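You operate a simulated robot arm through the tools that you are given. There is no shell and no other tool. Be economical: measure what you need, move in short steps, check, and stop when the job is done.

You are at the controls of a simulated robot arm. One attempt, no reset.

TASK
Switch off, fix what the fault display names inside the stand and get READY again.
Fine: a tripped breaker goes up, a loose plug goes home; shut the door before you switch on.

Only the result counts: the job must be done as asked and must still hold three seconds after the hand-in. Knocking over, shifting, dropping, spilling or breaking anything else fails it.

THE ROBOT
A 7-joint arm with a two-finger gripper on a trunk, on a base that drives. Base frame: it is fixed to the floor where the robot stands at the start and does not move with it; the origin is under the middle of the robot, x ahead of it, y to its left, z up. Units: mm, degrees, N and s.
With the tool pointing down near the work surface it reaches from about 180 to 480 mm from the robot's upright axis, wherever it stands. Its first joint turns from -166.0 to 166.0 degrees. Places, roughly: drive breaker [400, 500, 700]; drive switch [-3400, 6500, 800]; home button [500, 200, 900]; left grey plug [500, 200, 700]; main switch [400, 0, 900]; middle grey plug [500, 200, 700]; red button [400, 500, 1000]; right grey plug [600, 100, 700]; sensor breaker [500, 300, 700]; stand door [400, 300, 500]; valve breaker [500, 400, 700]. Payload 2.94 kg.
The TCP is the grasp point between the finger pads, 30 mm short of the fingertips. In the tool frame z runs along the fingers and y along their closing line. Largest opening 138 mm; the body of the gripper starts 109 mm behind the TCP.
Orientation is that of the tool frame in the base frame, as a unit quaternion [x, y, z, w]. With the fingers straight down and closing along the base's y, the tool's x points along the base's -x, its y along +y and its z along -z.

THE INTERFACE
- The arm moves only by the tool servo_tool. Its argument "plan" is a list of rows, each a list of 7 numbers: the shift along the tool's x, y, z in units of 100 mm (1.0 is 100 mm), then the turn, a rotation vector about the tool's x, y, z in units of 90 degrees (1.0 is 90 degrees), then the closure in counts, from 0 (fully open) to 255 (shut). In form: [[tx, ty, tz, ax, ay, az, jaw], ...]. A call has 1 to 20 rows; each row is the pose to reach, as a shift and turn from the pose commanded when the call began, along the tool's axes at that moment. A call with a number of a shift or a turn outside -1 to 1 is refused whole. Each row takes 0.2 s and may step no farther than 50 mm and 8.6 degrees from the row before; otherwise, or with a gripper value out of range, the whole call is refused. Where a pose cannot be reached the arm comes as near as it can. A force on the tool above 90 N (or 10 N above the force at the start of the call, whichever is more), or a blocked arm, ends the call early, and 0.2 s more pass. Each finger halts on what it meets, pressing with about 24 N; the grip force reading is that of the motor and also rises with nothing between the fingers. The clock runs only during rows and for 0.2 s after the last one: add rows that repeat a pose to give the fingers time. The reply holds the time, the measured pose of the TCP, the force on the tool along the base axes, the opening and the grip force, in the units named above and with some noise, with the torque about the TCP (base axes, N m) and any sound that the robot's microphone picked up.
- Cameras (640 x 400 px; columns grow to the right, rows downward): "scene" is now at [-15.7, 118.4, 1569.3]; the picture's right is [-0.05, -1.00, 0.00], its down [-0.80, 0.04, -0.60] and it looks along [0.60, -0.03, -0.80] (base axes); focal length 228 px, centre (320, 200). "wrist" rides on the gripper at [71, 19, -146] in the tool frame; the picture's right is [-0.26, 0.97, 0.00], its down [-0.85, -0.23, -0.48] and it looks along [-0.46, -0.12, 0.88] (tool axes); focal length 280 px, centre (320, 200). There is no depth. A picture from a camera that has moved, and an enlarged one, comes with that camera's place and axes in the base frame and with its lens. The place of the scene camera against the robot may be out by one fixed shift of up to 25 mm in any direction.
- grab_frame(camera): a new picture of that camera. It takes no simulated time.
- raise_lower(by): slides the trunk up (or, below 0, down) by that many mm; the arm and the scene camera ride with it, the base frame stays. It gives what a move gives, with no picture.
- roll_base(legs): drives the robot by 1 to 6 legs, each [ahead, left, turn to the left] in mm, mm and degrees, along the robot's own axes; the way and the turn of a leg run together, so that a leg with both is an arc; at most 1500 mm and 180 degrees a leg. The arm and the cameras ride along, it lands a little off, and it stops where it bumps. It gives what a move gives.
- aim_head(pan, tilt): turns the head with the scene camera to pan (to the left, within 86 degrees either way) and tilt (down, from -29 to 69), counted from straight ahead of the robot. It gives what a move gives.
- inspect(camera, box): a new picture of the part [left, top, right, bottom] of that camera's present view, enlarged. It takes no simulated time.
- sign_off(): hands the job in; it is judged then, once.

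Go step by step. Nothing tells you exact positions but the pictures and the camera data: compare them with the known pose of the tool, close in by small moves and look again before you grip or let go. The budget is 120 turns and 90 pictures, counting those below and the enlarged ones. Unless the task says otherwise, let go and move clear before handing in, and close with one line.

The tools are called after "Request:" as name(argument=value, ...) on one line, values as JSON. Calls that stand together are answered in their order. servo_tool: Moves the arm, as the interface text tells. Its arguments: {"type":"object","properties":{"plan":{"type":"array"}},"required":["plan"]} The other tools are called the same way: raise_lower (by) slides the trunk up or down; roll_base (legs) drives the base; aim_head (pan, tilt) turns the head that bears the scene camera; grab_frame (camera) takes a picture; inspect (camera, box) takes an enlarged picture of a part of a camera's view; sign_off () hands the job in.

At the start:

```text
clock: 0.0
tool_pos: [306.4, 321.2, 1227.6]
tcp_rot: [0.0, 1.0, -0.003, -0.002]
contact_force: [0.3, 0.4, -0.4]
ft_torque: [0.0, 0.05, -0.02]
width: 138.3
finger_force: 0.0
trunk travel left (down, up): [-425.0, 29.0]
robot x, y, heading: [-1.1, 0.1, 0.0]
head pan, tilt: [17.4, 68.8]
```

scene: 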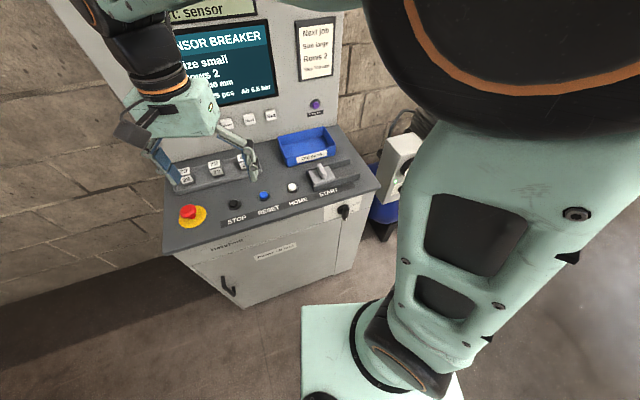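
wrist: 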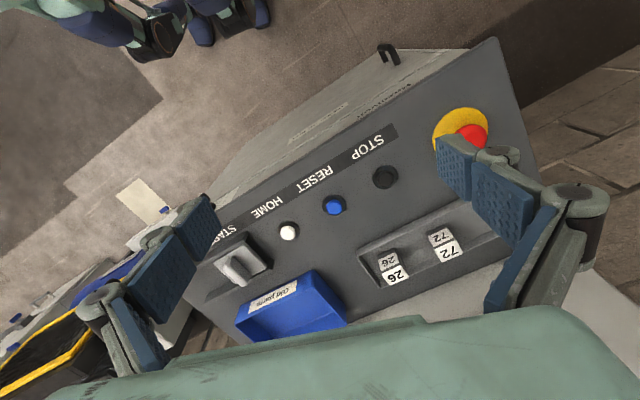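

I see the control stand with a display that seems to read "SENSOR BREAKER", and the door below with a handle. I look closer at the display and the stand.

Request:
inspect(camera="scene", box=[150, 0, 350, 130])

Request:
inspect(camera="scene", box=[150, 130, 410, 310])

Request:
aim_head(pan=25, tilt=45)

Request:
grab_frame(camera="scene")

```text
3.08 times, centred on (250, 65) of scene
camera zoom: at [-15.7, 118.4, 1569.3], right [-0.05, -1.0, 0.0], down [-0.8, 0.04, -0.6], along [0.6, -0.03, -0.8], focal length 703 px, centre (535, 615)
```

zoom: 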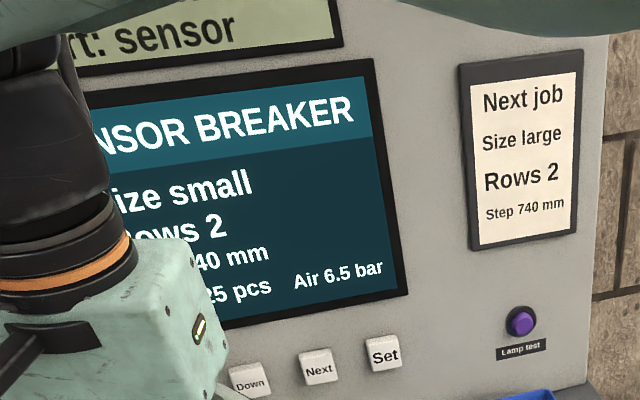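

```text
2.22 times, centred on (280, 220) of scene
camera zoom: at [-15.7, 118.4, 1569.3], right [-0.05, -1.0, 0.0], down [-0.8, 0.04, -0.6], along [0.6, -0.03, -0.8], focal length 508 px, centre (409, 156)
```

zoom: 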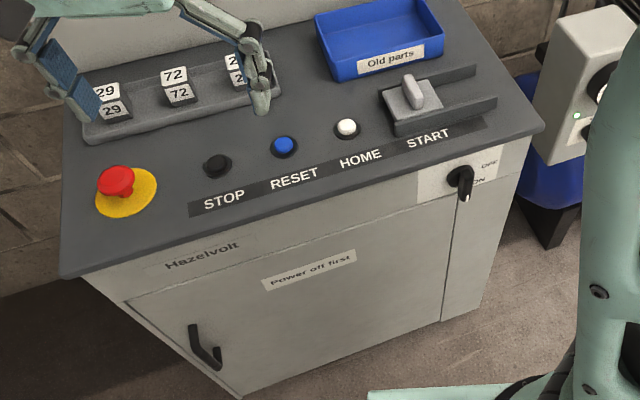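

```text
clock: 0.9
tool_pos: [306.7, 321.9, 1224.5]
tcp_rot: [0.0, 1.0, -0.005, -0.004]
contact_force: [-1.1, -0.3, 0.5]
ft_torque: [-0.02, -0.01, -0.01]
width: 137.9
finger_force: 0.0
trunk travel left (down, up): [-425.0, 29.0]
robot x, y, heading: [1.1, 0.6, -0.0]
head pan, tilt: [25.0, 45.0]
```

```text
85 pictures are left
camera scene: at [-9.1, 138.4, 1581.7], right [0.2, -0.98, 0.0], down [-0.68, -0.14, -0.72], along [0.7, 0.14, -0.7], focal length 228 px, centre (320, 200)
```

scene: 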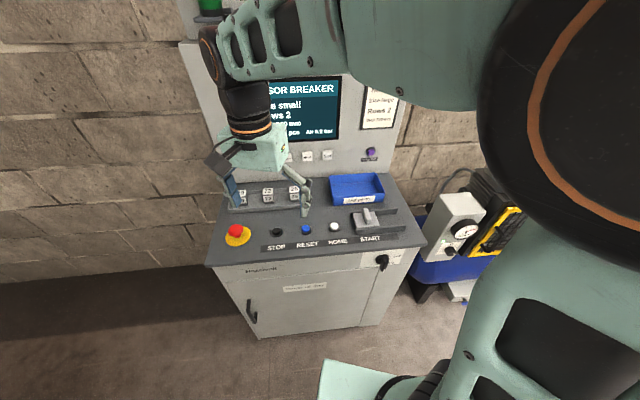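

The display names the sensor breaker; the main switch is on the front right under the top, and the door handle is on the left. I back off and turn to face the stand squarely so I have room to work.

Request:
roll_base(legs=[[-300, 0, 0], [0, 0, 18]])

Request:
aim_head(pan=0, tilt=40)

Request:
grab_frame(camera="scene")

Request:
grab_frame(camera="wrist")

```text
clock: 3.9
tool_pos: [-109.0, 400.8, 1225.5]
tcp_rot: [-0.155, 0.988, -0.007, -0.003]
contact_force: [-0.1, -0.4, 0.1]
ft_torque: [-0.06, -0.02, 0.02]
width: 137.9
finger_force: 0.0
trunk travel left (down, up): [-425.0, 29.0]
robot x, y, heading: [-300.0, -1.3, 18.1]
head pan, tilt: [25.0, 45.0]
```

```text
clock: 4.8
tool_pos: [-110.3, 400.3, 1225.4]
tcp_rot: [-0.156, 0.988, -0.005, -0.004]
contact_force: [-0.4, -0.2, -0.2]
ft_torque: [0.0, 0.0, 0.0]
width: 137.9
finger_force: 0.1
trunk travel left (down, up): [-425.0, 29.0]
robot x, y, heading: [-303.5, 2.7, 17.9]
head pan, tilt: [0.0, 40.0]
```

```text
84 pictures are left
camera scene: at [-348.2, 117.0, 1588.0], right [0.31, -0.95, 0.0], down [-0.61, -0.2, -0.77], along [0.73, 0.24, -0.64], focal length 228 px, centre (320, 200)
```

scene: 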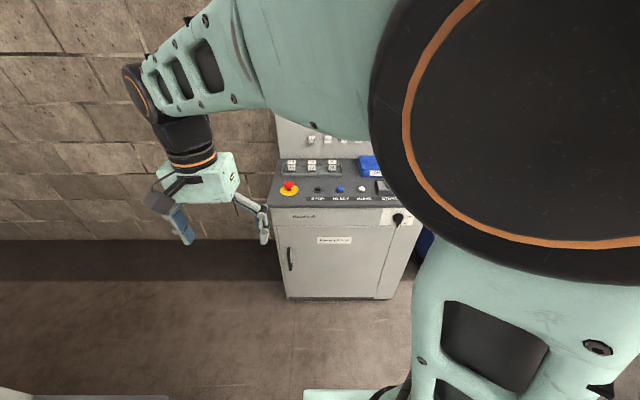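

```text
83 pictures are left
camera wrist: at [-181.9, 399.4, 1371.6], right [-0.05, 1.0, -0.01], down [0.88, 0.05, 0.47], along [0.47, 0.01, -0.88], focal length 280 px, centre (320, 200)
```

wrist: 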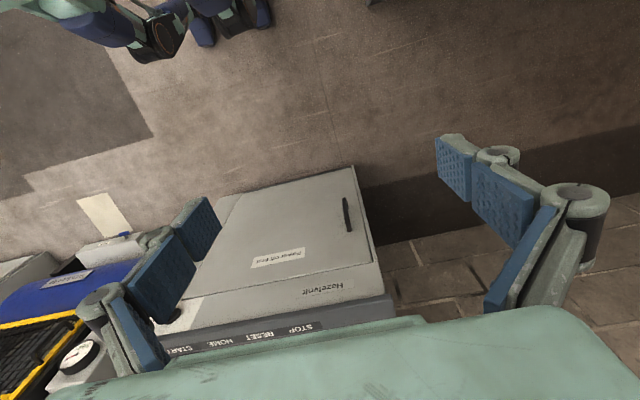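

The stand is now square to the robot; the switch knob is at about [421, 14, 900] and the door handle is on the left of the door. I turn the tool to point forward and see how the arm copes.

Request:
servo_tool(plan=[[0, 0, 0, 0, -0.09, 0, 0], [0, 0, 0, 0, -0.18, 0, 0], [0, 0, 0, 0, -0.27, 0, 0], [0, 0, 0, 0, -0.36, 0, 0], [0, 0, 0, 0, -0.45, 0, 0], [0, 0, 0, 0, -0.54, 0, 0], [0, 0, 0, 0, -0.63, 0, 0], [0, 0, 0, 0, -0.72, 0, 0], [0, 0, 0, 0, -0.81, 0, 0], [0, 0, 0, 0, -0.9, 0, 0], [0, 0, 0, 0, -0.99, 0, 0], [0, 0, 0, 0, -1.0, 0, 0]])

Request:
grab_frame(camera="scene")

Request:
grab_frame(camera="wrist")

```text
clock: 7.4
tool_pos: [-110.7, 399.7, 1226.4]
tcp_rot: [-0.114, 0.701, 0.106, 0.696]
contact_force: [0.0, 0.2, 0.5]
ft_torque: [0.03, -0.01, -0.01]
width: 137.8
finger_force: 0.1
trunk travel left (down, up): [-425.0, 29.0]
robot x, y, heading: [-302.3, 1.6, 17.9]
head pan, tilt: [0.0, 40.0]
```

```text
82 pictures are left
camera scene: at [-348.2, 116.8, 1588.0], right [0.31, -0.95, 0.0], down [-0.61, -0.2, -0.77], along [0.73, 0.24, -0.64], focal length 228 px, centre (320, 200)
```

scene: 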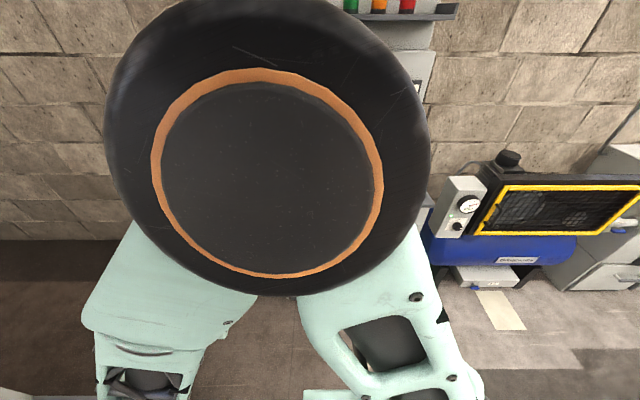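

```text
81 pictures are left
camera wrist: at [-254.9, 373.6, 1155.9], right [-0.3, 0.92, 0.25], down [-0.38, -0.36, 0.85], along [0.88, 0.16, 0.45], focal length 280 px, centre (320, 200)
```

wrist: 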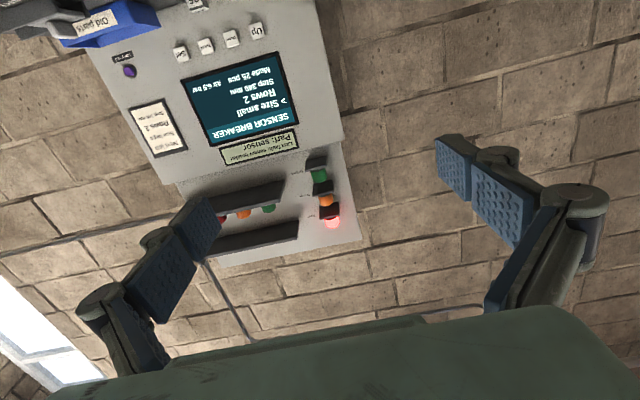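

The arm points forward, but the wrist camera looks up from beneath and the elbow blocks the head view. I read the display and try rolling the tool 180° so that the camera sits on top.

Request:
inspect(camera="wrist", box=[90, 0, 370, 270])

Request:
servo_tool(plan=[[0, 0, 0, 0, 0, 0.09, 0], [0, 0, 0, 0, 0, 0.18, 0], [0, 0, 0, 0, 0, 0.27, 0], [0, 0, 0, 0, 0, 0.36, 0], [0, 0, 0, 0, 0, 0.45, 0], [0, 0, 0, 0, 0, 0.54, 0], [0, 0, 0, 0, 0, 0.63, 0], [0, 0, 0, 0, 0, 0.72, 0], [0, 0, 0, 0, 0, 0.81, 0], [0, 0, 0, 0, 0, 0.9, 0], [0, 0, 0, 0, 0, 0.99, 0], [0, 0, 0, 0, 0, 1.0, 0]])

Request:
servo_tool(plan=[[0, 0, 0, 0, 0, 0.09, 0], [0, 0, 0, 0, 0, 0.18, 0], [0, 0, 0, 0, 0, 0.27, 0], [0, 0, 0, 0, 0, 0.36, 0], [0, 0, 0, 0, 0, 0.45, 0], [0, 0, 0, 0, 0, 0.54, 0], [0, 0, 0, 0, 0, 0.63, 0], [0, 0, 0, 0, 0, 0.72, 0], [0, 0, 0, 0, 0, 0.81, 0], [0, 0, 0, 0, 0, 0.9, 0], [0, 0, 0, 0, 0, 0.99, 0], [0, 0, 0, 0, 0, 1.0, 0]])

Request:
grab_frame(camera="scene")

Request:
grab_frame(camera="wrist")

```text
1.48 times, centred on (230, 135) of wrist
camera zoom: at [-254.9, 373.6, 1155.9], right [-0.3, 0.92, 0.25], down [-0.38, -0.36, 0.85], along [0.88, 0.16, 0.45], focal length 415 px, centre (453, 296)
```

zoom: 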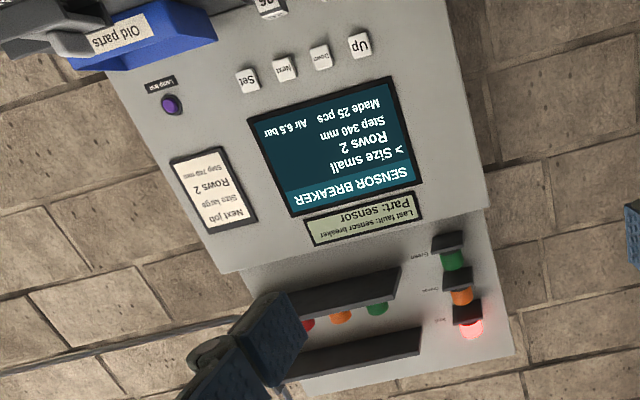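

```text
clock: 10.0
tool_pos: [108.6, 422.4, 1297.9]
tcp_rot: [0.399, 0.601, 0.561, 0.405]
contact_force: [-0.1, 0.5, -0.5]
ft_torque: [-0.01, -0.03, -0.02]
width: 137.8
finger_force: 0.1
out of reach, approached as far as the arm can: row 3, 4, 5, 6, 7, 8, 9, 10, 11, 12
trunk travel left (down, up): [-425.0, 29.0]
robot x, y, heading: [-302.7, -5.9, 17.6]
head pan, tilt: [0.0, 40.0]
```

```text
clock: 12.6
tool_pos: [138.8, 386.5, 1304.9]
tcp_rot: [0.607, 0.494, 0.622, 0.004]
contact_force: [-0.5, -0.8, 0.2]
ft_torque: [0.03, 0.01, 0.01]
width: 137.7
finger_force: 0.1
out of reach, approached as far as the arm can: row 1, 2, 3, 4, 5, 6, 7, 8, 9, 10, 11, 12
trunk travel left (down, up): [-425.0, 29.0]
robot x, y, heading: [-301.6, 0.2, 17.8]
head pan, tilt: [0.0, 40.0]
```

```text
79 pictures are left
camera scene: at [-348.2, 116.9, 1588.0], right [0.31, -0.95, 0.0], down [-0.61, -0.2, -0.77], along [0.73, 0.24, -0.64], focal length 228 px, centre (320, 200)
```

scene: 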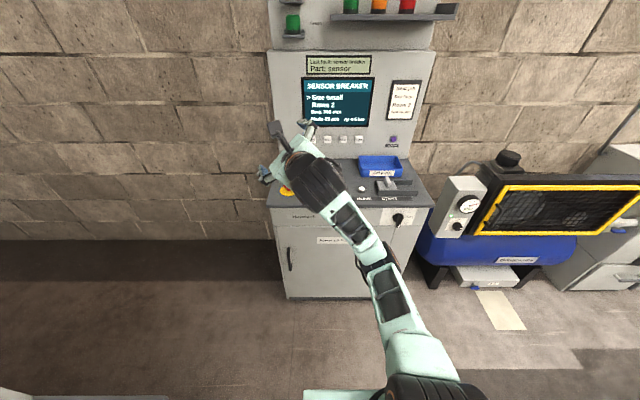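

```text
78 pictures are left
camera wrist: at [20.4, 331.0, 1402.7], right [0.64, -0.65, 0.4], down [-0.28, -0.69, -0.67], along [0.72, 0.32, -0.62], focal length 280 px, centre (320, 200)
```

wrist: 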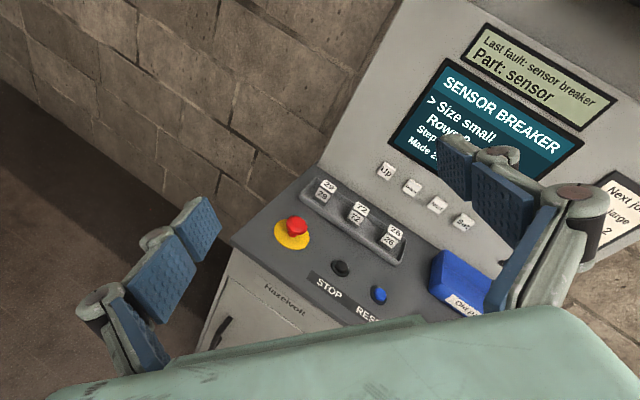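

The camera is now on top and the arm nearly straight. I pull the hand back toward the robot to a comfortable place before straightening the orientation.

Request:
servo_tool(plan=[[-0.16, -0.05, -0.1, 0, 0, 0, 0], [-0.33, -0.1, -0.2, 0, 0, 0, 0], [-0.49, -0.14, -0.3, 0, 0, 0, 0], [-0.65, -0.19, -0.4, 0, 0, 0, 0], [-0.81, -0.24, -0.5, 0, 0, 0, 0], [-0.97, -0.28, -0.6, 0, 0, 0, 0]])

```text
clock: 14.0
tool_pos: [106.9, 357.5, 1299.1]
tcp_rot: [0.602, 0.499, 0.624, 0.022]
contact_force: [0.3, 0.1, -0.3]
ft_torque: [-0.03, 0.0, 0.03]
width: 137.9
finger_force: 0.0
out of reach, approached as far as the arm can: row 1, 2, 3, 4, 5, 6
trunk travel left (down, up): [-425.0, 29.0]
robot x, y, heading: [-299.9, -0.7, 18.1]
head pan, tilt: [0.0, 40.0]
```

Request:
servo_tool(plan=[[-0.12, -0.03, -0.05, -0.034, 0.007, 0.058, 0], [-0.24, -0.06, -0.1, -0.068, 0.014, 0.115, 0], [-0.36, -0.09, -0.15, -0.102, 0.021, 0.173, 0], [-0.48, -0.12, -0.2, -0.137, 0.029, 0.23, 0], [-0.6, -0.16, -0.25, -0.171, 0.036, 0.288, 0], [-0.72, -0.19, -0.3, -0.205, 0.043, 0.345, 0], [-0.84, -0.22, -0.35, -0.239, 0.05, 0.403, 0], [-0.95, -0.25, -0.4, -0.273, 0.058, 0.46, 0], [-0.95, -0.25, -0.4, -0.273, 0.058, 0.46, 0]])

Request:
grab_frame(camera="scene")

```text
clock: 16.0
tool_pos: [107.0, 359.4, 1300.3]
tcp_rot: [0.601, 0.498, 0.624, 0.021]
contact_force: [0.0, 0.9, 0.2]
ft_torque: [0.01, 0.0, -0.02]
width: 138.0
finger_force: 0.1
out of reach, approached as far as the arm can: row 1, 2, 3, 4, 5, 6, 7, 8, 9
trunk travel left (down, up): [-425.0, 29.0]
robot x, y, heading: [-302.9, 0.3, 18.0]
head pan, tilt: [0.0, 40.0]
```

```text
77 pictures are left
camera scene: at [-348.2, 116.9, 1588.0], right [0.31, -0.95, 0.0], down [-0.61, -0.2, -0.77], along [0.73, 0.24, -0.64], focal length 228 px, centre (320, 200)
```

scene: 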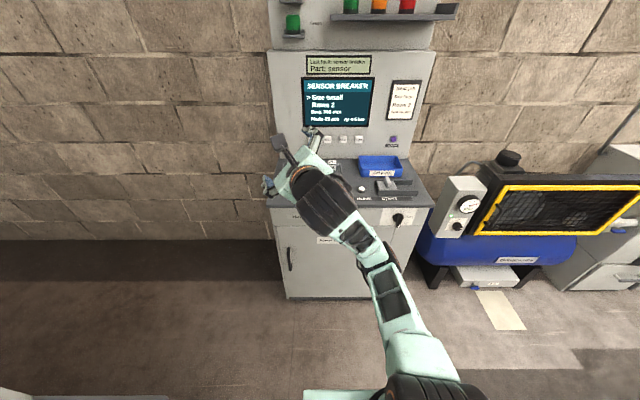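

The arm seems stuck at a joint limit. I test small moves in the opposite roll direction.

Request:
servo_tool(plan=[[0, 0, 0, 0, 0, -0.09, 0], [0, 0, 0, 0, 0, -0.18, 0], [0, 0, 0, 0, 0, -0.27, 0], [0, 0, 0, 0, 0, -0.36, 0], [0, 0, 0, 0, 0, -0.45, 0], [0, 0, 0, 0, 0, -0.54, 0]])

```text
clock: 17.4
tool_pos: [109.0, 359.8, 1300.7]
tcp_rot: [0.343, 0.702, 0.559, 0.276]
contact_force: [0.5, 0.1, -0.3]
ft_torque: [0.01, 0.0, 0.0]
width: 137.9
finger_force: 0.1
trunk travel left (down, up): [-425.0, 29.0]
robot x, y, heading: [-301.3, -1.9, 18.0]
head pan, tilt: [0.0, 40.0]
```

The commanded pose follows what is reached, so I can work out of the limit. I retract and roll back in the other direction.

Request:
servo_tool(plan=[[-0.08, -0.12, -0.09, 0, 0, 0, 0], [-0.16, -0.24, -0.18, 0, 0, 0, 0], [-0.24, -0.36, -0.27, 0, 0, 0, 0], [-0.32, -0.48, -0.36, 0, 0, 0, 0], [-0.4, -0.6, -0.45, 0, 0, 0, 0], [-0.48, -0.72, -0.54, 0, 0, 0, 0], [-0.56, -0.84, -0.63, 0, 0, 0, 0], [-0.64, -0.96, -0.72, 0, 0, 0, 0]])

Request:
servo_tool(plan=[[0, 0, 0, 0, 0, -0.09, 0], [0, 0, 0, 0, 0, -0.18, 0], [0, 0, 0, 0, 0, -0.27, 0], [0, 0, 0, 0, 0, -0.36, 0], [0, 0, 0, 0, 0, -0.45, 0], [0, 0, 0, 0, 0, -0.54, 0], [0, 0, 0, 0, 0, -0.63, 0], [0, 0, 0, 0, 0, -0.72, 0], [0, 0, 0, 0, 0, -0.81, 0], [0, 0, 0, 0, 0, -0.9, 0], [0, 0, 0, 0, 0, -0.99, 0], [0, 0, 0, 0, 0, -1.0, 0]])

Request:
servo_tool(plan=[[0, 0, 0, 0, 0, -0.09, 0], [0, 0, 0, 0, 0, -0.18, 0], [0, 0, 0, 0, 0, -0.27, 0], [0, 0, 0, 0, 0, -0.36, 0], [0, 0, 0, 0, 0, -0.45, 0], [0, 0, 0, 0, 0, -0.54, 0], [0, 0, 0, 0, 0, -0.63, 0], [0, 0, 0, 0, 0, -0.72, 0], [0, 0, 0, 0, 0, -0.81, 0], [0, 0, 0, 0, 0, -0.9, 0], [0, 0, 0, 0, 0, -0.99, 0], [0, 0, 0, 0, 0, -1.0, 0]])

Request:
grab_frame(camera="scene")

```text
clock: 19.2
tool_pos: [149.3, 282.8, 1264.9]
tcp_rot: [0.343, 0.703, 0.559, 0.276]
contact_force: [0.7, -0.8, -0.5]
ft_torque: [-0.01, 0.01, -0.01]
width: 138.1
finger_force: 0.1
out of reach, approached as far as the arm can: row 3, 4, 5, 6, 7, 8
trunk travel left (down, up): [-425.0, 29.0]
robot x, y, heading: [-301.4, -2.4, 18.0]
head pan, tilt: [0.0, 40.0]
```

```text
clock: 21.8
tool_pos: [143.8, 286.1, 1269.3]
tcp_rot: [-0.255, 0.739, 0.2, 0.59]
contact_force: [-0.2, -0.3, 0.0]
ft_torque: [0.0, 0.01, 0.01]
width: 138.1
finger_force: 0.0
trunk travel left (down, up): [-425.0, 29.0]
robot x, y, heading: [-302.8, -0.8, 17.8]
head pan, tilt: [0.0, 40.0]
```

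```text
clock: 24.4
tool_pos: [145.0, 285.4, 1269.7]
tcp_rot: [0.703, -0.342, 0.276, -0.559]
contact_force: [0.1, -0.7, 0.5]
ft_torque: [-0.01, 0.0, 0.01]
width: 138.0
finger_force: 0.1
trunk travel left (down, up): [-425.0, 29.0]
robot x, y, heading: [-304.9, 0.3, 17.9]
head pan, tilt: [0.0, 40.0]
```

```text
76 pictures are left
camera scene: at [-348.2, 116.9, 1588.0], right [0.31, -0.95, 0.0], down [-0.61, -0.2, -0.77], along [0.73, 0.24, -0.64], focal length 228 px, centre (320, 200)
```

scene: 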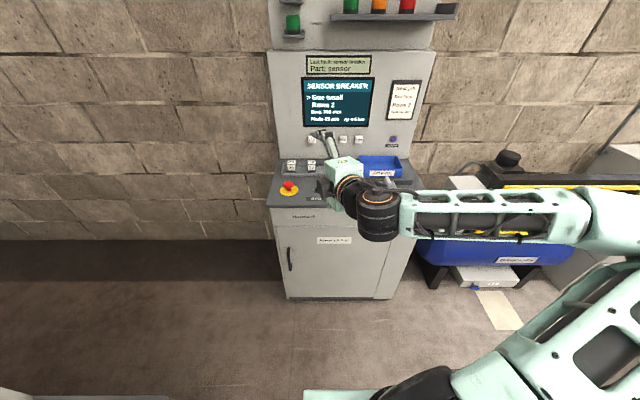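

This arm configuration (elbow out right) leaves the head view clear. I roll another 90° for camera-up.

Request:
servo_tool(plan=[[0, 0, 0, 0, 0, -0.09, 0], [0, 0, 0, 0, 0, -0.18, 0], [0, 0, 0, 0, 0, -0.27, 0], [0, 0, 0, 0, 0, -0.36, 0], [0, 0, 0, 0, 0, -0.45, 0], [0, 0, 0, 0, 0, -0.54, 0], [0, 0, 0, 0, 0, -0.63, 0], [0, 0, 0, 0, 0, -0.72, 0], [0, 0, 0, 0, 0, -0.81, 0], [0, 0, 0, 0, 0, -0.9, 0], [0, 0, 0, 0, 0, -0.99, 0], [0, 0, 0, 0, 0, -1.0, 0]])

Request:
grab_frame(camera="scene")

Request:
grab_frame(camera="wrist")

```text
clock: 27.0
tool_pos: [144.7, 286.1, 1271.0]
tcp_rot: [0.74, 0.255, 0.59, -0.2]
contact_force: [-0.7, 0.7, 0.0]
ft_torque: [0.0, 0.0, 0.0]
width: 138.1
finger_force: 0.1
trunk travel left (down, up): [-425.0, 29.0]
robot x, y, heading: [-303.9, -3.5, 18.0]
head pan, tilt: [0.0, 40.0]
```

```text
75 pictures are left
camera scene: at [-348.2, 116.9, 1588.0], right [0.31, -0.95, 0.0], down [-0.61, -0.2, -0.77], along [0.73, 0.24, -0.64], focal length 228 px, centre (320, 200)
```

scene: 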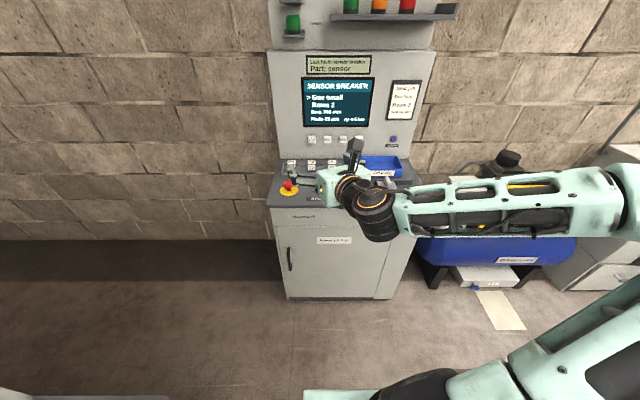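

```text
74 pictures are left
camera wrist: at [57.1, 195.0, 1371.4], right [0.55, -0.8, -0.25], down [-0.65, -0.22, -0.72], along [0.52, 0.56, -0.64], focal length 280 px, centre (320, 200)
```

wrist: 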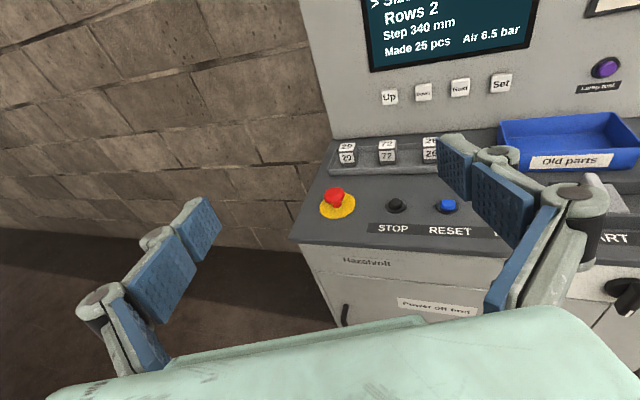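

Camera-up pose works with a clear view. I square the tool with the stand and lower the trunk.

Request:
servo_tool(plan=[[0, 0, 0, -0.055, 0.035, 0.007, 0], [0, 0, 0, -0.11, 0.07, 0.014, 0], [0, 0, 0, -0.165, 0.106, 0.021, 0], [0, 0, 0, -0.221, 0.142, 0.028, 0], [0, 0, 0, -0.221, 0.142, 0.028, 0]])

Request:
raise_lower(by=-300)

Request:
grab_frame(camera="scene")

Request:
grab_frame(camera="wrist")

```text
clock: 28.2
tool_pos: [148.7, 294.2, 1271.6]
tcp_rot: [0.697, 0.108, 0.7, -0.11]
contact_force: [-0.1, 0.1, 0.4]
ft_torque: [0.03, -0.05, -0.03]
width: 137.9
finger_force: 0.0
out of reach, approached as far as the arm can: row 1, 2, 3, 4, 5
trunk travel left (down, up): [-425.0, 29.0]
robot x, y, heading: [-302.0, 0.1, 17.8]
head pan, tilt: [0.0, 40.0]
```

```text
clock: 31.2
tool_pos: [149.4, 293.1, 971.4]
tcp_rot: [0.698, 0.108, 0.7, -0.11]
contact_force: [-0.4, 0.4, 1.1]
ft_torque: [0.01, 0.02, -0.02]
width: 138.1
finger_force: 0.0
trunk travel left (down, up): [-125.0, 329.0]
robot x, y, heading: [-302.2, 1.4, 18.1]
head pan, tilt: [0.0, 40.0]
```

```text
73 pictures are left
camera scene: at [-348.2, 116.9, 1288.0], right [0.31, -0.95, 0.0], down [-0.61, -0.2, -0.77], along [0.73, 0.24, -0.64], focal length 228 px, centre (320, 200)
```

scene: 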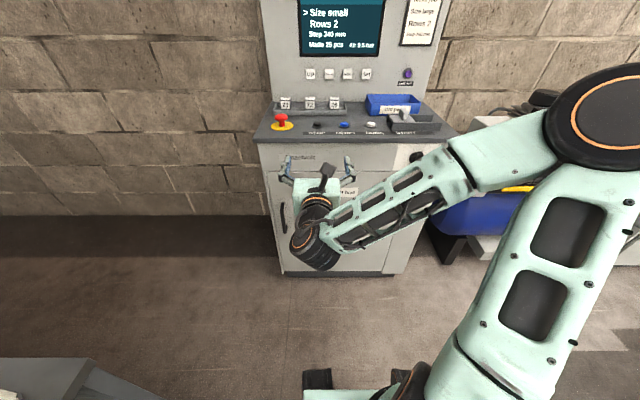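

```text
72 pictures are left
camera wrist: at [17.5, 232.5, 1042.2], right [0.29, -0.92, -0.26], down [-0.52, 0.08, -0.85], along [0.8, 0.39, -0.46], focal length 280 px, centre (320, 200)
```

wrist: 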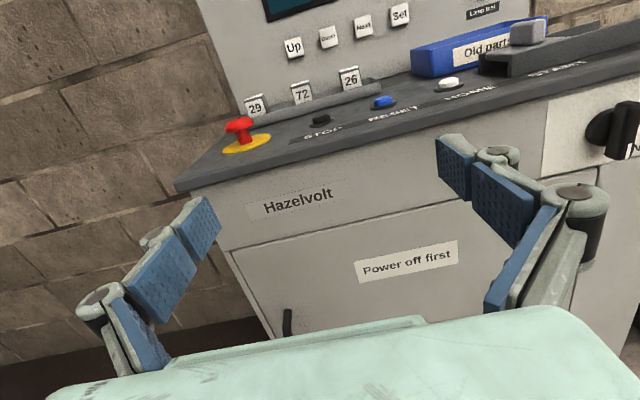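

The tool is now square with the stand: tool x up, y right, z toward it. I check the free space on the right before sidestepping to the switch.

Request:
aim_head(pan=-70, tilt=40)

Request:
grab_frame(camera="scene")

Request:
inspect(camera="wrist", box=[540, 80, 640, 180])

```text
clock: 32.6
tool_pos: [149.4, 294.1, 972.7]
tcp_rot: [0.698, 0.108, 0.7, -0.11]
contact_force: [-0.7, 1.0, 0.7]
ft_torque: [0.01, 0.0, 0.0]
width: 138.0
finger_force: 0.1
trunk travel left (down, up): [-125.0, 329.0]
robot x, y, heading: [-301.5, 2.7, 17.9]
head pan, tilt: [-70.0, 40.0]
```

```text
71 pictures are left
camera scene: at [-376.8, 23.8, 1288.0], right [-0.79, -0.61, 0.0], down [-0.4, 0.51, -0.77], along [0.47, -0.6, -0.64], focal length 228 px, centre (320, 200)
```

scene: 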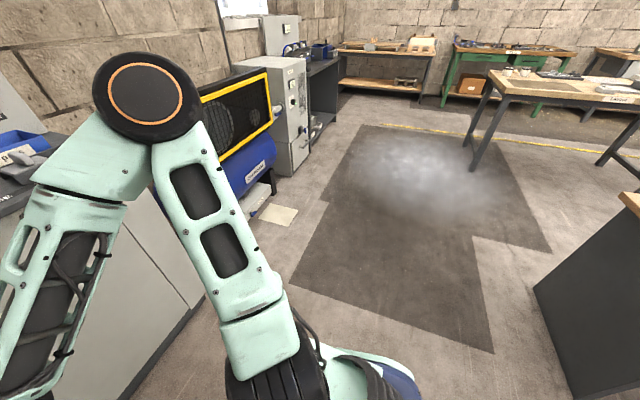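

```text
4.00 times, centred on (590, 130) of wrist
camera zoom: at [17.5, 232.5, 1042.2], right [0.29, -0.92, -0.26], down [-0.52, 0.08, -0.85], along [0.8, 0.39, -0.46], focal length 1122 px, centre (-760, 480)
```

zoom: 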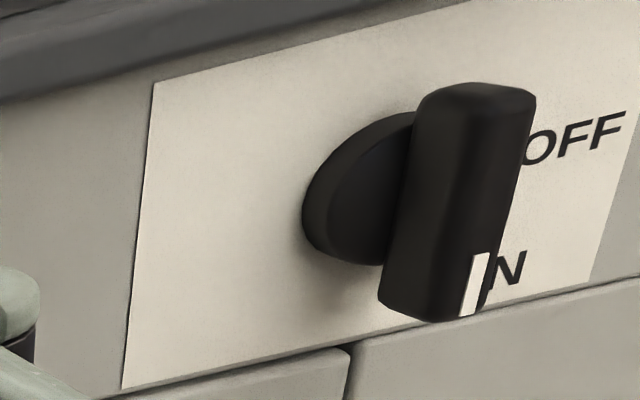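

The floor to the right is free. I sidestep right so the gripper comes in front of the switch.

Request:
roll_base(legs=[[0, -350, 0]])

Request:
aim_head(pan=0, tilt=40)

Request:
grab_frame(camera="scene")

Request:
grab_frame(camera="wrist")

```text
clock: 36.3
tool_pos: [256.4, -35.3, 971.6]
tcp_rot: [0.698, 0.109, 0.699, -0.11]
contact_force: [0.3, -0.5, 0.2]
ft_torque: [0.02, 0.01, -0.01]
width: 137.9
finger_force: 0.0
trunk travel left (down, up): [-125.0, 329.0]
robot x, y, heading: [-190.3, -328.3, 18.2]
head pan, tilt: [-70.0, 40.0]
```

```text
clock: 37.7
tool_pos: [256.6, -35.2, 971.4]
tcp_rot: [0.698, 0.109, 0.699, -0.111]
contact_force: [0.1, 0.2, 0.1]
ft_torque: [-0.02, -0.01, 0.02]
width: 137.9
finger_force: 0.0
trunk travel left (down, up): [-125.0, 329.0]
robot x, y, heading: [-193.1, -333.7, 18.3]
head pan, tilt: [0.0, 40.0]
```

```text
69 pictures are left
camera scene: at [-241.3, -213.8, 1288.0], right [0.31, -0.95, 0.0], down [-0.61, -0.2, -0.77], along [0.73, 0.24, -0.64], focal length 228 px, centre (320, 200)
```

scene: 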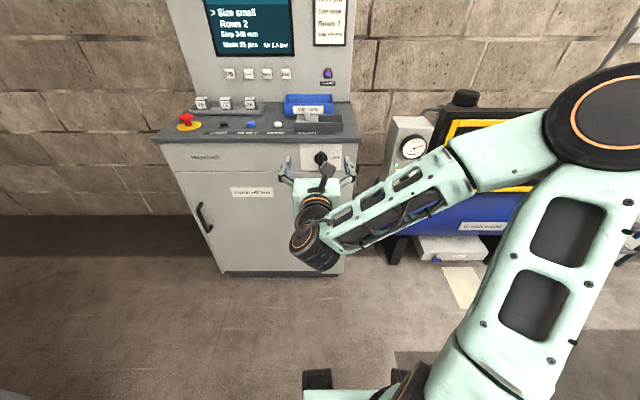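

```text
68 pictures are left
camera wrist: at [124.0, -97.1, 1042.2], right [0.3, -0.92, -0.26], down [-0.52, 0.08, -0.85], along [0.8, 0.39, -0.46], focal length 280 px, centre (320, 200)
```

wrist: 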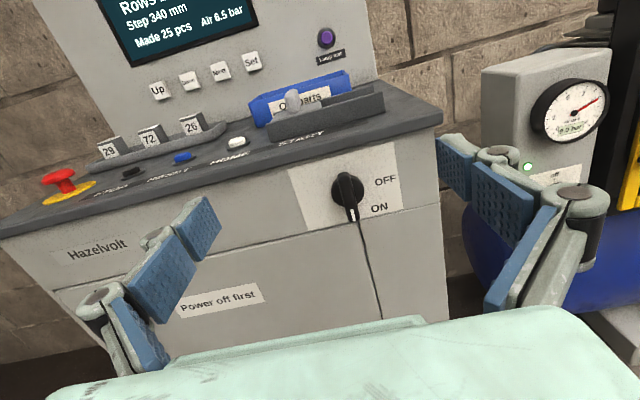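

The switch reads ON (marker down-right) and OFF lies counter-clockwise; I place it near [447, 15, 868]. I lower the trunk 100 mm and roll forward for a close look.

Request:
raise_lower(by=-100)

Request:
roll_base(legs=[[90, 0, 0]])

Request:
grab_frame(camera="wrist")

Request:
grab_frame(camera="scene")

```text
clock: 39.0
tool_pos: [257.6, -35.3, 871.5]
tcp_rot: [0.697, 0.109, 0.7, -0.111]
contact_force: [0.5, 0.3, 0.2]
ft_torque: [0.02, 0.0, 0.0]
width: 138.0
finger_force: 0.2
trunk travel left (down, up): [-25.0, 429.0]
robot x, y, heading: [-192.7, -327.9, 18.3]
head pan, tilt: [0.0, 40.0]
```

```text
clock: 40.1
tool_pos: [343.2, -6.8, 871.8]
tcp_rot: [0.698, 0.109, 0.699, -0.111]
contact_force: [-0.4, 0.0, -0.6]
ft_torque: [0.03, 0.01, -0.01]
width: 138.1
finger_force: 0.2
trunk travel left (down, up): [-25.0, 429.0]
robot x, y, heading: [-106.8, -300.9, 18.2]
head pan, tilt: [0.0, 40.0]
```

```text
67 pictures are left
camera wrist: at [210.0, -68.7, 942.2], right [0.3, -0.92, -0.26], down [-0.52, 0.08, -0.85], along [0.8, 0.39, -0.46], focal length 280 px, centre (320, 200)
```

wrist: 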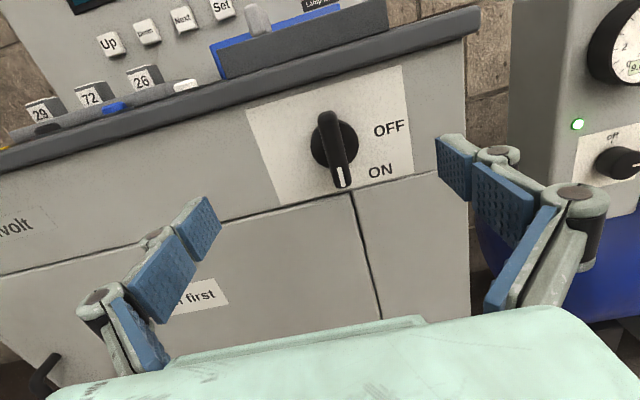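

```text
66 pictures are left
camera scene: at [-155.3, -185.7, 1188.0], right [0.31, -0.95, 0.0], down [-0.61, -0.2, -0.77], along [0.73, 0.24, -0.64], focal length 228 px, centre (320, 200)
```

scene: 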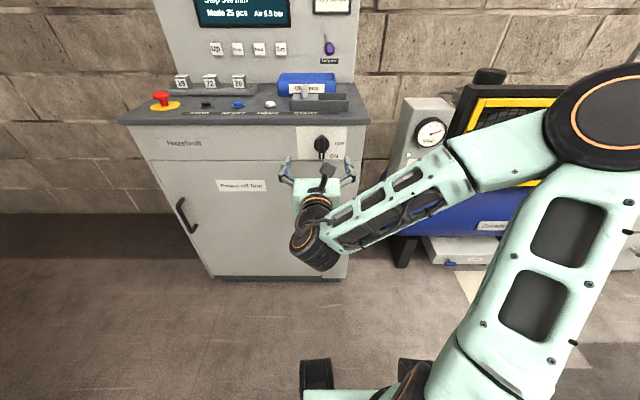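

The knob is about 110–130 mm ahead, 10 mm right and 12 mm below the gripper axis; its bar is vertical (ON) and OFF is 90° counter-clockwise. In free space I test whether the wrist can roll −90° from here.

Request:
servo_tool(plan=[[0, 0, 0, 0, 0, -0.09, 0], [0, 0, 0, 0, 0, -0.18, 0], [0, 0, 0, 0, 0, -0.27, 0], [0, 0, 0, 0, 0, -0.36, 0], [0, 0, 0, 0, 0, -0.45, 0], [0, 0, 0, 0, 0, -0.54, 0], [0, 0, 0, 0, 0, -0.63, 0], [0, 0, 0, 0, 0, -0.72, 0], [0, 0, 0, 0, 0, -0.81, 0], [0, 0, 0, 0, 0, -0.9, 0], [0, 0, 0, 0, 0, -0.99, 0]])

```text
clock: 42.5
tool_pos: [343.4, -6.0, 873.1]
tcp_rot: [0.419, 0.567, 0.576, 0.413]
contact_force: [0.3, -0.6, -0.9]
ft_torque: [0.01, -0.01, 0.01]
width: 137.9
finger_force: 0.0
trunk travel left (down, up): [-25.0, 429.0]
robot x, y, heading: [-108.7, -302.5, 17.9]
head pan, tilt: [0.0, 40.0]
```

It works. I roll back, shift 10 mm right and 12 mm down, and go 50 mm forward with the fingers half closed to about 60 mm.

Request:
servo_tool(plan=[[0, 0, 0, 0, 0, 0.09, 0], [0, 0, 0, 0, 0, 0.18, 0], [0, 0, 0, 0, 0, 0.27, 0], [0, 0, 0, 0, 0, 0.36, 0], [0, 0, 0, 0, 0, 0.45, 0], [0, 0, 0, 0, 0, 0.54, 0], [0, 0, 0, 0, 0, 0.63, 0], [0, 0, 0, 0, 0, 0.72, 0], [0, 0, 0, 0, 0, 0.81, 0], [0, 0, 0, 0, 0, 0.9, 0], [0, 0, 0, 0, 0, 0.99, 0]])

Request:
servo_tool(plan=[[-0.04, 0.03, 0.1, 0, 0, 0, 130], [-0.08, 0.07, 0.2, 0, 0, 0, 130], [-0.12, 0.1, 0.35, 0, 0, 0, 130], [-0.12, 0.1, 0.5, 0, 0, 0, 130], [-0.12, 0.1, 0.5, 0, 0, 0, 130]])

Request:
grab_frame(camera="wrist")

Request:
inspect(camera="scene", box=[260, 110, 380, 200])

```text
clock: 44.9
tool_pos: [343.3, -6.3, 871.3]
tcp_rot: [0.697, 0.107, 0.7, -0.112]
contact_force: [-0.5, 0.0, -0.4]
ft_torque: [0.0, -0.03, 0.01]
width: 138.0
finger_force: 0.1
trunk travel left (down, up): [-25.0, 429.0]
robot x, y, heading: [-102.7, -307.0, 17.9]
head pan, tilt: [0.0, 40.0]
```

```text
clock: 46.1
tool_pos: [393.9, -0.8, 858.9]
tcp_rot: [0.698, 0.109, 0.699, -0.11]
contact_force: [-0.3, 0.2, 0.6]
ft_torque: [0.0, 0.0, -0.02]
width: 67.8
finger_force: 0.1
trunk travel left (down, up): [-25.0, 429.0]
robot x, y, heading: [-108.0, -303.1, 18.2]
head pan, tilt: [0.0, 40.0]
```

```text
65 pictures are left
camera wrist: at [261.0, -63.3, 929.9], right [0.3, -0.92, -0.26], down [-0.52, 0.08, -0.85], along [0.8, 0.39, -0.46], focal length 280 px, centre (320, 200)
```

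wrist: 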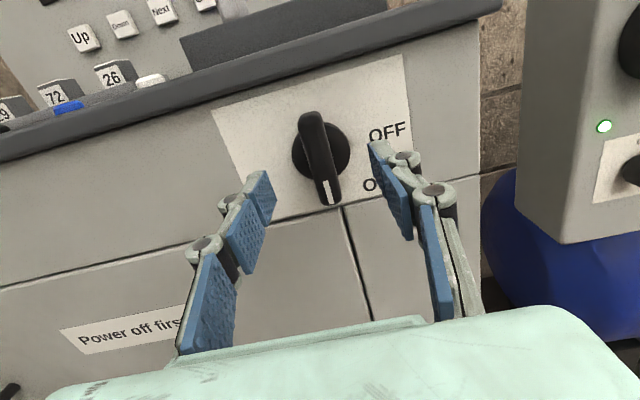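

```text
4.44 times, centred on (320, 155) of scene
camera zoom: at [-155.2, -185.6, 1188.0], right [0.31, -0.95, 0.0], down [-0.61, -0.2, -0.77], along [0.73, 0.24, -0.64], focal length 1016 px, centre (320, 400)
```

zoom: 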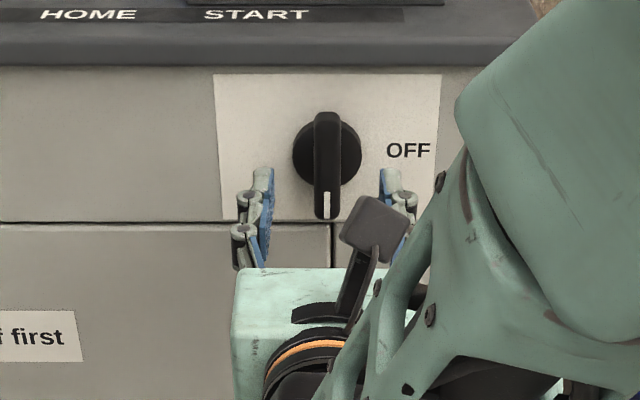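

The knob is centred laterally, and I estimate its bar face about 65 mm ahead of the TCP at z ≈ 859. I advance 45 mm and check.

Request:
servo_tool(plan=[[0, 0, 0.1, 0, 0, 0, 130], [0, 0, 0.2, 0, 0, 0, 130], [0, 0, 0.3, 0, 0, 0, 130], [0, 0, 0.38, 0, 0, 0, 130], [0, 0, 0.45, 0, 0, 0, 130]])

Request:
inspect(camera="wrist", box=[160, 50, 480, 250])

Request:
inspect(camera="scene", box=[260, 110, 380, 200])

```text
clock: 47.3
tool_pos: [434.7, 12.9, 859.4]
tcp_rot: [0.698, 0.11, 0.699, -0.111]
contact_force: [-0.9, 0.0, 0.5]
ft_torque: [0.02, 0.01, -0.02]
width: 67.7
finger_force: 0.1
trunk travel left (down, up): [-25.0, 429.0]
robot x, y, heading: [-108.1, -304.5, 17.9]
head pan, tilt: [0.0, 40.0]
```

```text
2.00 times, centred on (320, 150) of wrist
camera zoom: at [303.5, -49.2, 930.0], right [0.3, -0.92, -0.26], down [-0.52, 0.08, -0.85], along [0.8, 0.39, -0.46], focal length 561 px, centre (320, 300)
```

zoom: 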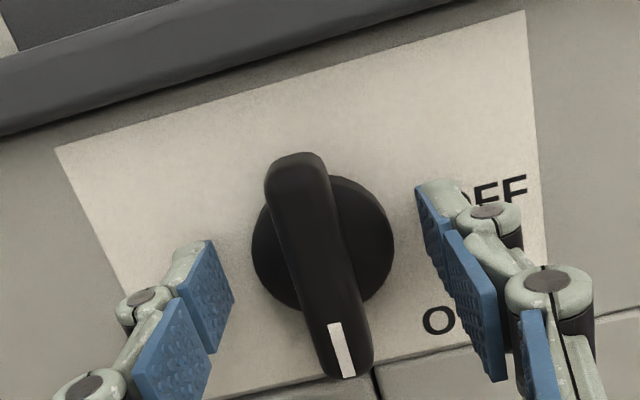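

```text
4.44 times, centred on (320, 155) of scene
camera zoom: at [-155.3, -185.7, 1188.0], right [0.31, -0.95, 0.0], down [-0.61, -0.2, -0.77], along [0.73, 0.24, -0.64], focal length 1016 px, centre (320, 400)
```

zoom: 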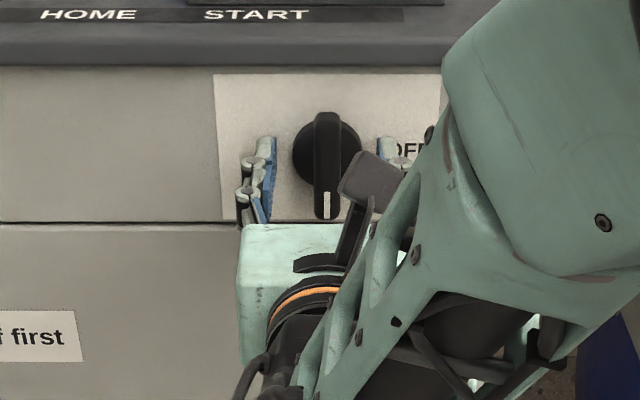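

Bar is between the fingers; I advance another 12 mm and close.

Request:
servo_tool(plan=[[-0.02, 0, 0.04, 0, 0, 0, 130], [-0.03, 0, 0.08, 0, 0, 0, 130], [-0.03, 0, 0.12, 0, 0, 0, 130]])

Request:
servo_tool(plan=[[0, 0, 0, 0, 0, 0, 180], [0, 0, 0, 0, 0, 0, 255], [0, 0, 0, 0, 0, 0, 255], [0, 0, 0, 0, 0, 0, 255], [0, 0, 0, 0, 0, 0, 255]])

Request:
inspect(camera="wrist", box=[160, 50, 480, 250])

```text
clock: 48.1
tool_pos: [443.5, 16.7, 856.7]
tcp_rot: [0.698, 0.11, 0.699, -0.111]
contact_force: [-32.1, -15.5, -0.3]
ft_torque: [-0.02, 0.18, -0.32]
width: 70.0
finger_force: 10.8
trunk travel left (down, up): [-25.0, 429.0]
robot x, y, heading: [-107.8, -303.9, 18.1]
head pan, tilt: [0.0, 40.0]
```

```text
clock: 49.3
tool_pos: [443.2, 14.6, 858.6]
tcp_rot: [0.698, 0.11, 0.699, -0.111]
contact_force: [-47.3, -23.0, -2.9]
ft_torque: [-0.13, 0.08, -0.1]
width: 16.8
finger_force: 42.3
trunk travel left (down, up): [-25.0, 429.0]
robot x, y, heading: [-110.9, -300.2, 18.2]
head pan, tilt: [0.0, 40.0]
```

```text
2.00 times, centred on (320, 150) of wrist
camera zoom: at [311.2, -47.3, 928.3], right [0.3, -0.92, -0.26], down [-0.52, 0.07, -0.85], along [0.8, 0.39, -0.46], focal length 561 px, centre (320, 300)
```

zoom: 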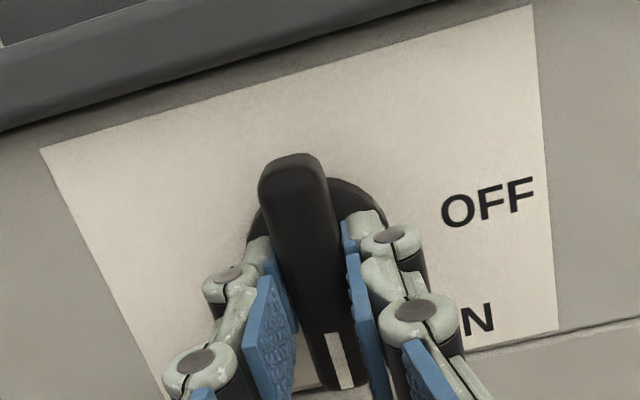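

Gripped on the bar (16.8 mm). I ease back 3 mm from the panel and turn 90° counter-clockwise.

Request:
servo_tool(plan=[[0, 0, -0.05, 0, 0, 0, 255], [0, 0, -0.05, 0, 0, 0, 255]])

Request:
servo_tool(plan=[[0, 0, 0, 0, 0, -0.09, 255], [0, 0, 0, 0, 0, -0.18, 255], [0, 0, 0, 0, 0, -0.27, 255], [0, 0, 0, 0, 0, -0.36, 255], [0, 0, 0, 0, 0, -0.45, 255], [0, 0, 0, 0, 0, -0.54, 255], [0, 0, 0, 0, 0, -0.63, 255], [0, 0, 0, 0, 0, -0.72, 255], [0, 0, 0, 0, 0, -0.81, 255], [0, 0, 0, 0, 0, -0.9, 255], [0, 0, 0, 0, 0, -1.0, 255]])

Request:
grab_frame(camera="wrist")

Request:
grab_frame(camera="scene")

```text
clock: 49.9
tool_pos: [443.9, 14.4, 858.7]
tcp_rot: [0.697, 0.109, 0.701, -0.111]
contact_force: [0.6, -1.9, -0.6]
ft_torque: [-0.71, 0.57, 0.2]
width: 17.1
finger_force: 42.0
trunk travel left (down, up): [-25.0, 429.0]
robot x, y, heading: [-109.4, -306.2, 18.2]
head pan, tilt: [0.0, 40.0]
```

```text
refused: row 11 steps farther than a row can; nothing moved
```

```text
60 pictures are left
camera wrist: at [310.9, -47.2, 927.9], right [0.3, -0.92, -0.26], down [-0.52, 0.08, -0.85], along [0.8, 0.39, -0.45], focal length 280 px, centre (320, 200)
```

wrist: 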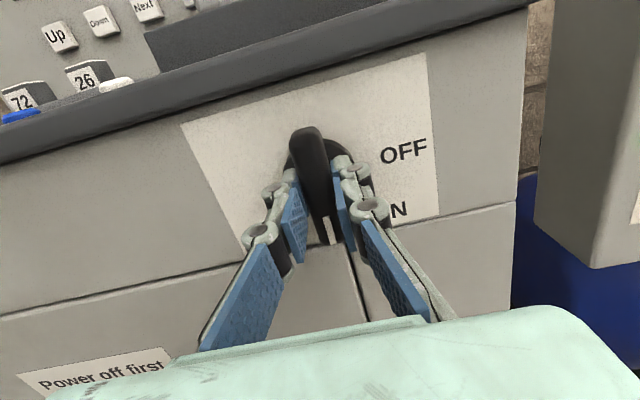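

```text
59 pictures are left
camera scene: at [-154.6, -185.5, 1188.0], right [0.31, -0.95, 0.0], down [-0.61, -0.2, -0.77], along [0.73, 0.24, -0.64], focal length 228 px, centre (320, 200)
```

scene: 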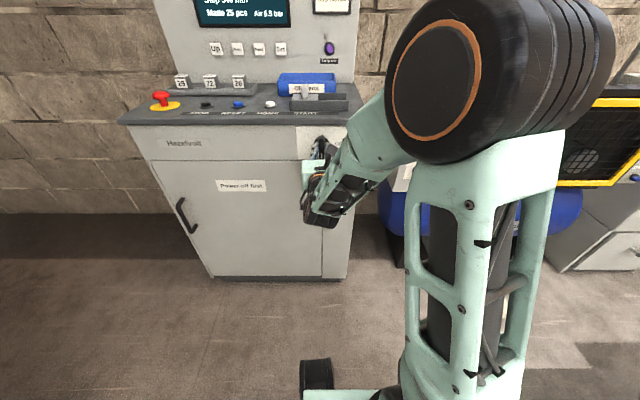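

Request:
servo_tool(plan=[[0, 0, 0, 0, 0, -0.09, 255], [0, 0, 0, 0, 0, -0.18, 255], [0, 0, 0, 0, 0, -0.27, 255], [0, 0, 0, 0, 0, -0.36, 255], [0, 0, 0, 0, 0, -0.45, 255], [0, 0, 0, 0, 0, -0.54, 255], [0, 0, 0, 0, 0, -0.63, 255], [0, 0, 0, 0, 0, -0.72, 255], [0, 0, 0, 0, 0, -0.81, 255], [0, 0, 0, 0, 0, -0.9, 255], [0, 0, 0, 0, 0, -0.99, 255], [0, 0, 0, 0, 0, -1.0, 255]])

Request:
grab_frame(camera="wrist")

```text
clock: 52.5
tool_pos: [443.5, 14.6, 857.5]
tcp_rot: [0.416, 0.57, 0.573, 0.417]
contact_force: [10.9, 2.0, 6.4]
ft_torque: [0.02, -0.04, -0.1]
width: 17.3
finger_force: 43.2
trunk travel left (down, up): [-25.0, 429.0]
robot x, y, heading: [-108.2, -304.0, 18.0]
head pan, tilt: [0.0, 40.0]
```

```text
58 pictures are left
camera wrist: at [283.3, 38.8, 876.5], right [0.08, -0.25, 0.96], down [-0.19, -0.95, -0.23], along [0.98, -0.17, -0.12], focal length 280 px, centre (320, 200)
```

wrist: 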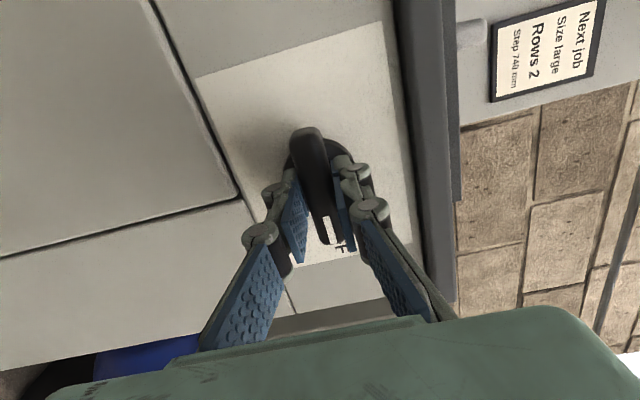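

The knob is turned to OFF. I release partly, retract, and roll back.

Request:
servo_tool(plan=[[0, 0, 0, 0, 0, 0, 160], [0, 0, 0, 0, 0, 0, 160], [0, 0, 0, 0, 0, 0, 160], [0, 0, -0.2, 0, 0, 0, 160], [0, 0, -0.5, 0, 0, 0, 160], [0, 0, -0.8, 0, 0, 0, 160], [0, 0, -1.0, 0, 0, 0, 160]])

Request:
servo_tool(plan=[[0, 0, 0, 0, 0, 0.09, 0], [0, 0, 0, 0, 0, 0.18, 0], [0, 0, 0, 0, 0, 0.27, 0], [0, 0, 0, 0, 0, 0.36, 0], [0, 0, 0, 0, 0, 0.45, 0], [0, 0, 0, 0, 0, 0.54, 0], [0, 0, 0, 0, 0, 0.63, 0], [0, 0, 0, 0, 0, 0.72, 0], [0, 0, 0, 0, 0, 0.81, 0], [0, 0, 0, 0, 0, 0.9, 0], [0, 0, 0, 0, 0, 0.99, 0], [0, 0, 0, 0, 0, 1.0, 0]])

Request:
grab_frame(camera="wrist")

Request:
grab_frame(camera="scene")

```text
clock: 54.1
tool_pos: [352.4, -10.8, 856.9]
tcp_rot: [0.416, 0.57, 0.572, 0.417]
contact_force: [-0.4, 0.5, -0.5]
ft_torque: [-0.01, 0.01, 0.02]
width: 51.4
finger_force: 0.0
out of reach, approached as far as the arm can: row 7
trunk travel left (down, up): [-25.0, 429.0]
robot x, y, heading: [-107.3, -301.9, 18.2]
head pan, tilt: [0.0, 40.0]
```

```text
clock: 56.7
tool_pos: [352.1, -10.0, 857.8]
tcp_rot: [0.698, 0.109, 0.699, -0.112]
contact_force: [-0.2, 0.3, 0.0]
ft_torque: [0.03, 0.01, 0.03]
width: 138.0
finger_force: 0.1
trunk travel left (down, up): [-25.0, 429.0]
robot x, y, heading: [-105.8, -305.3, 18.1]
head pan, tilt: [0.0, 40.0]
```

```text
57 pictures are left
camera wrist: at [219.8, -71.9, 928.7], right [0.3, -0.92, -0.27], down [-0.52, 0.08, -0.85], along [0.8, 0.39, -0.46], focal length 280 px, centre (320, 200)
```

wrist: 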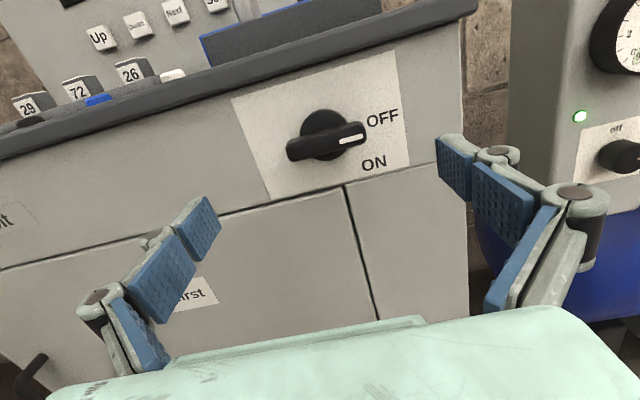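

```text
56 pictures are left
camera scene: at [-155.2, -185.6, 1188.0], right [0.31, -0.95, 0.0], down [-0.61, -0.2, -0.77], along [0.73, 0.24, -0.64], focal length 228 px, centre (320, 200)
```

scene: 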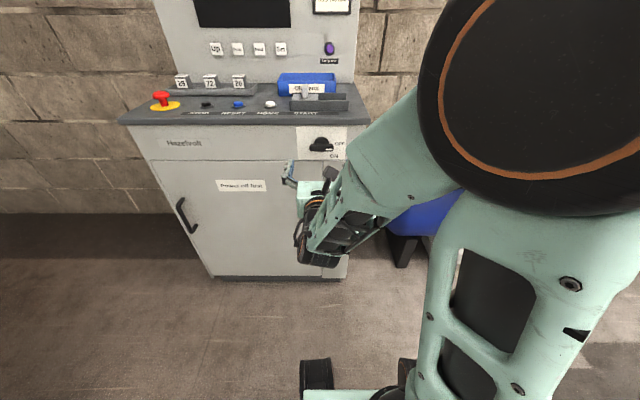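

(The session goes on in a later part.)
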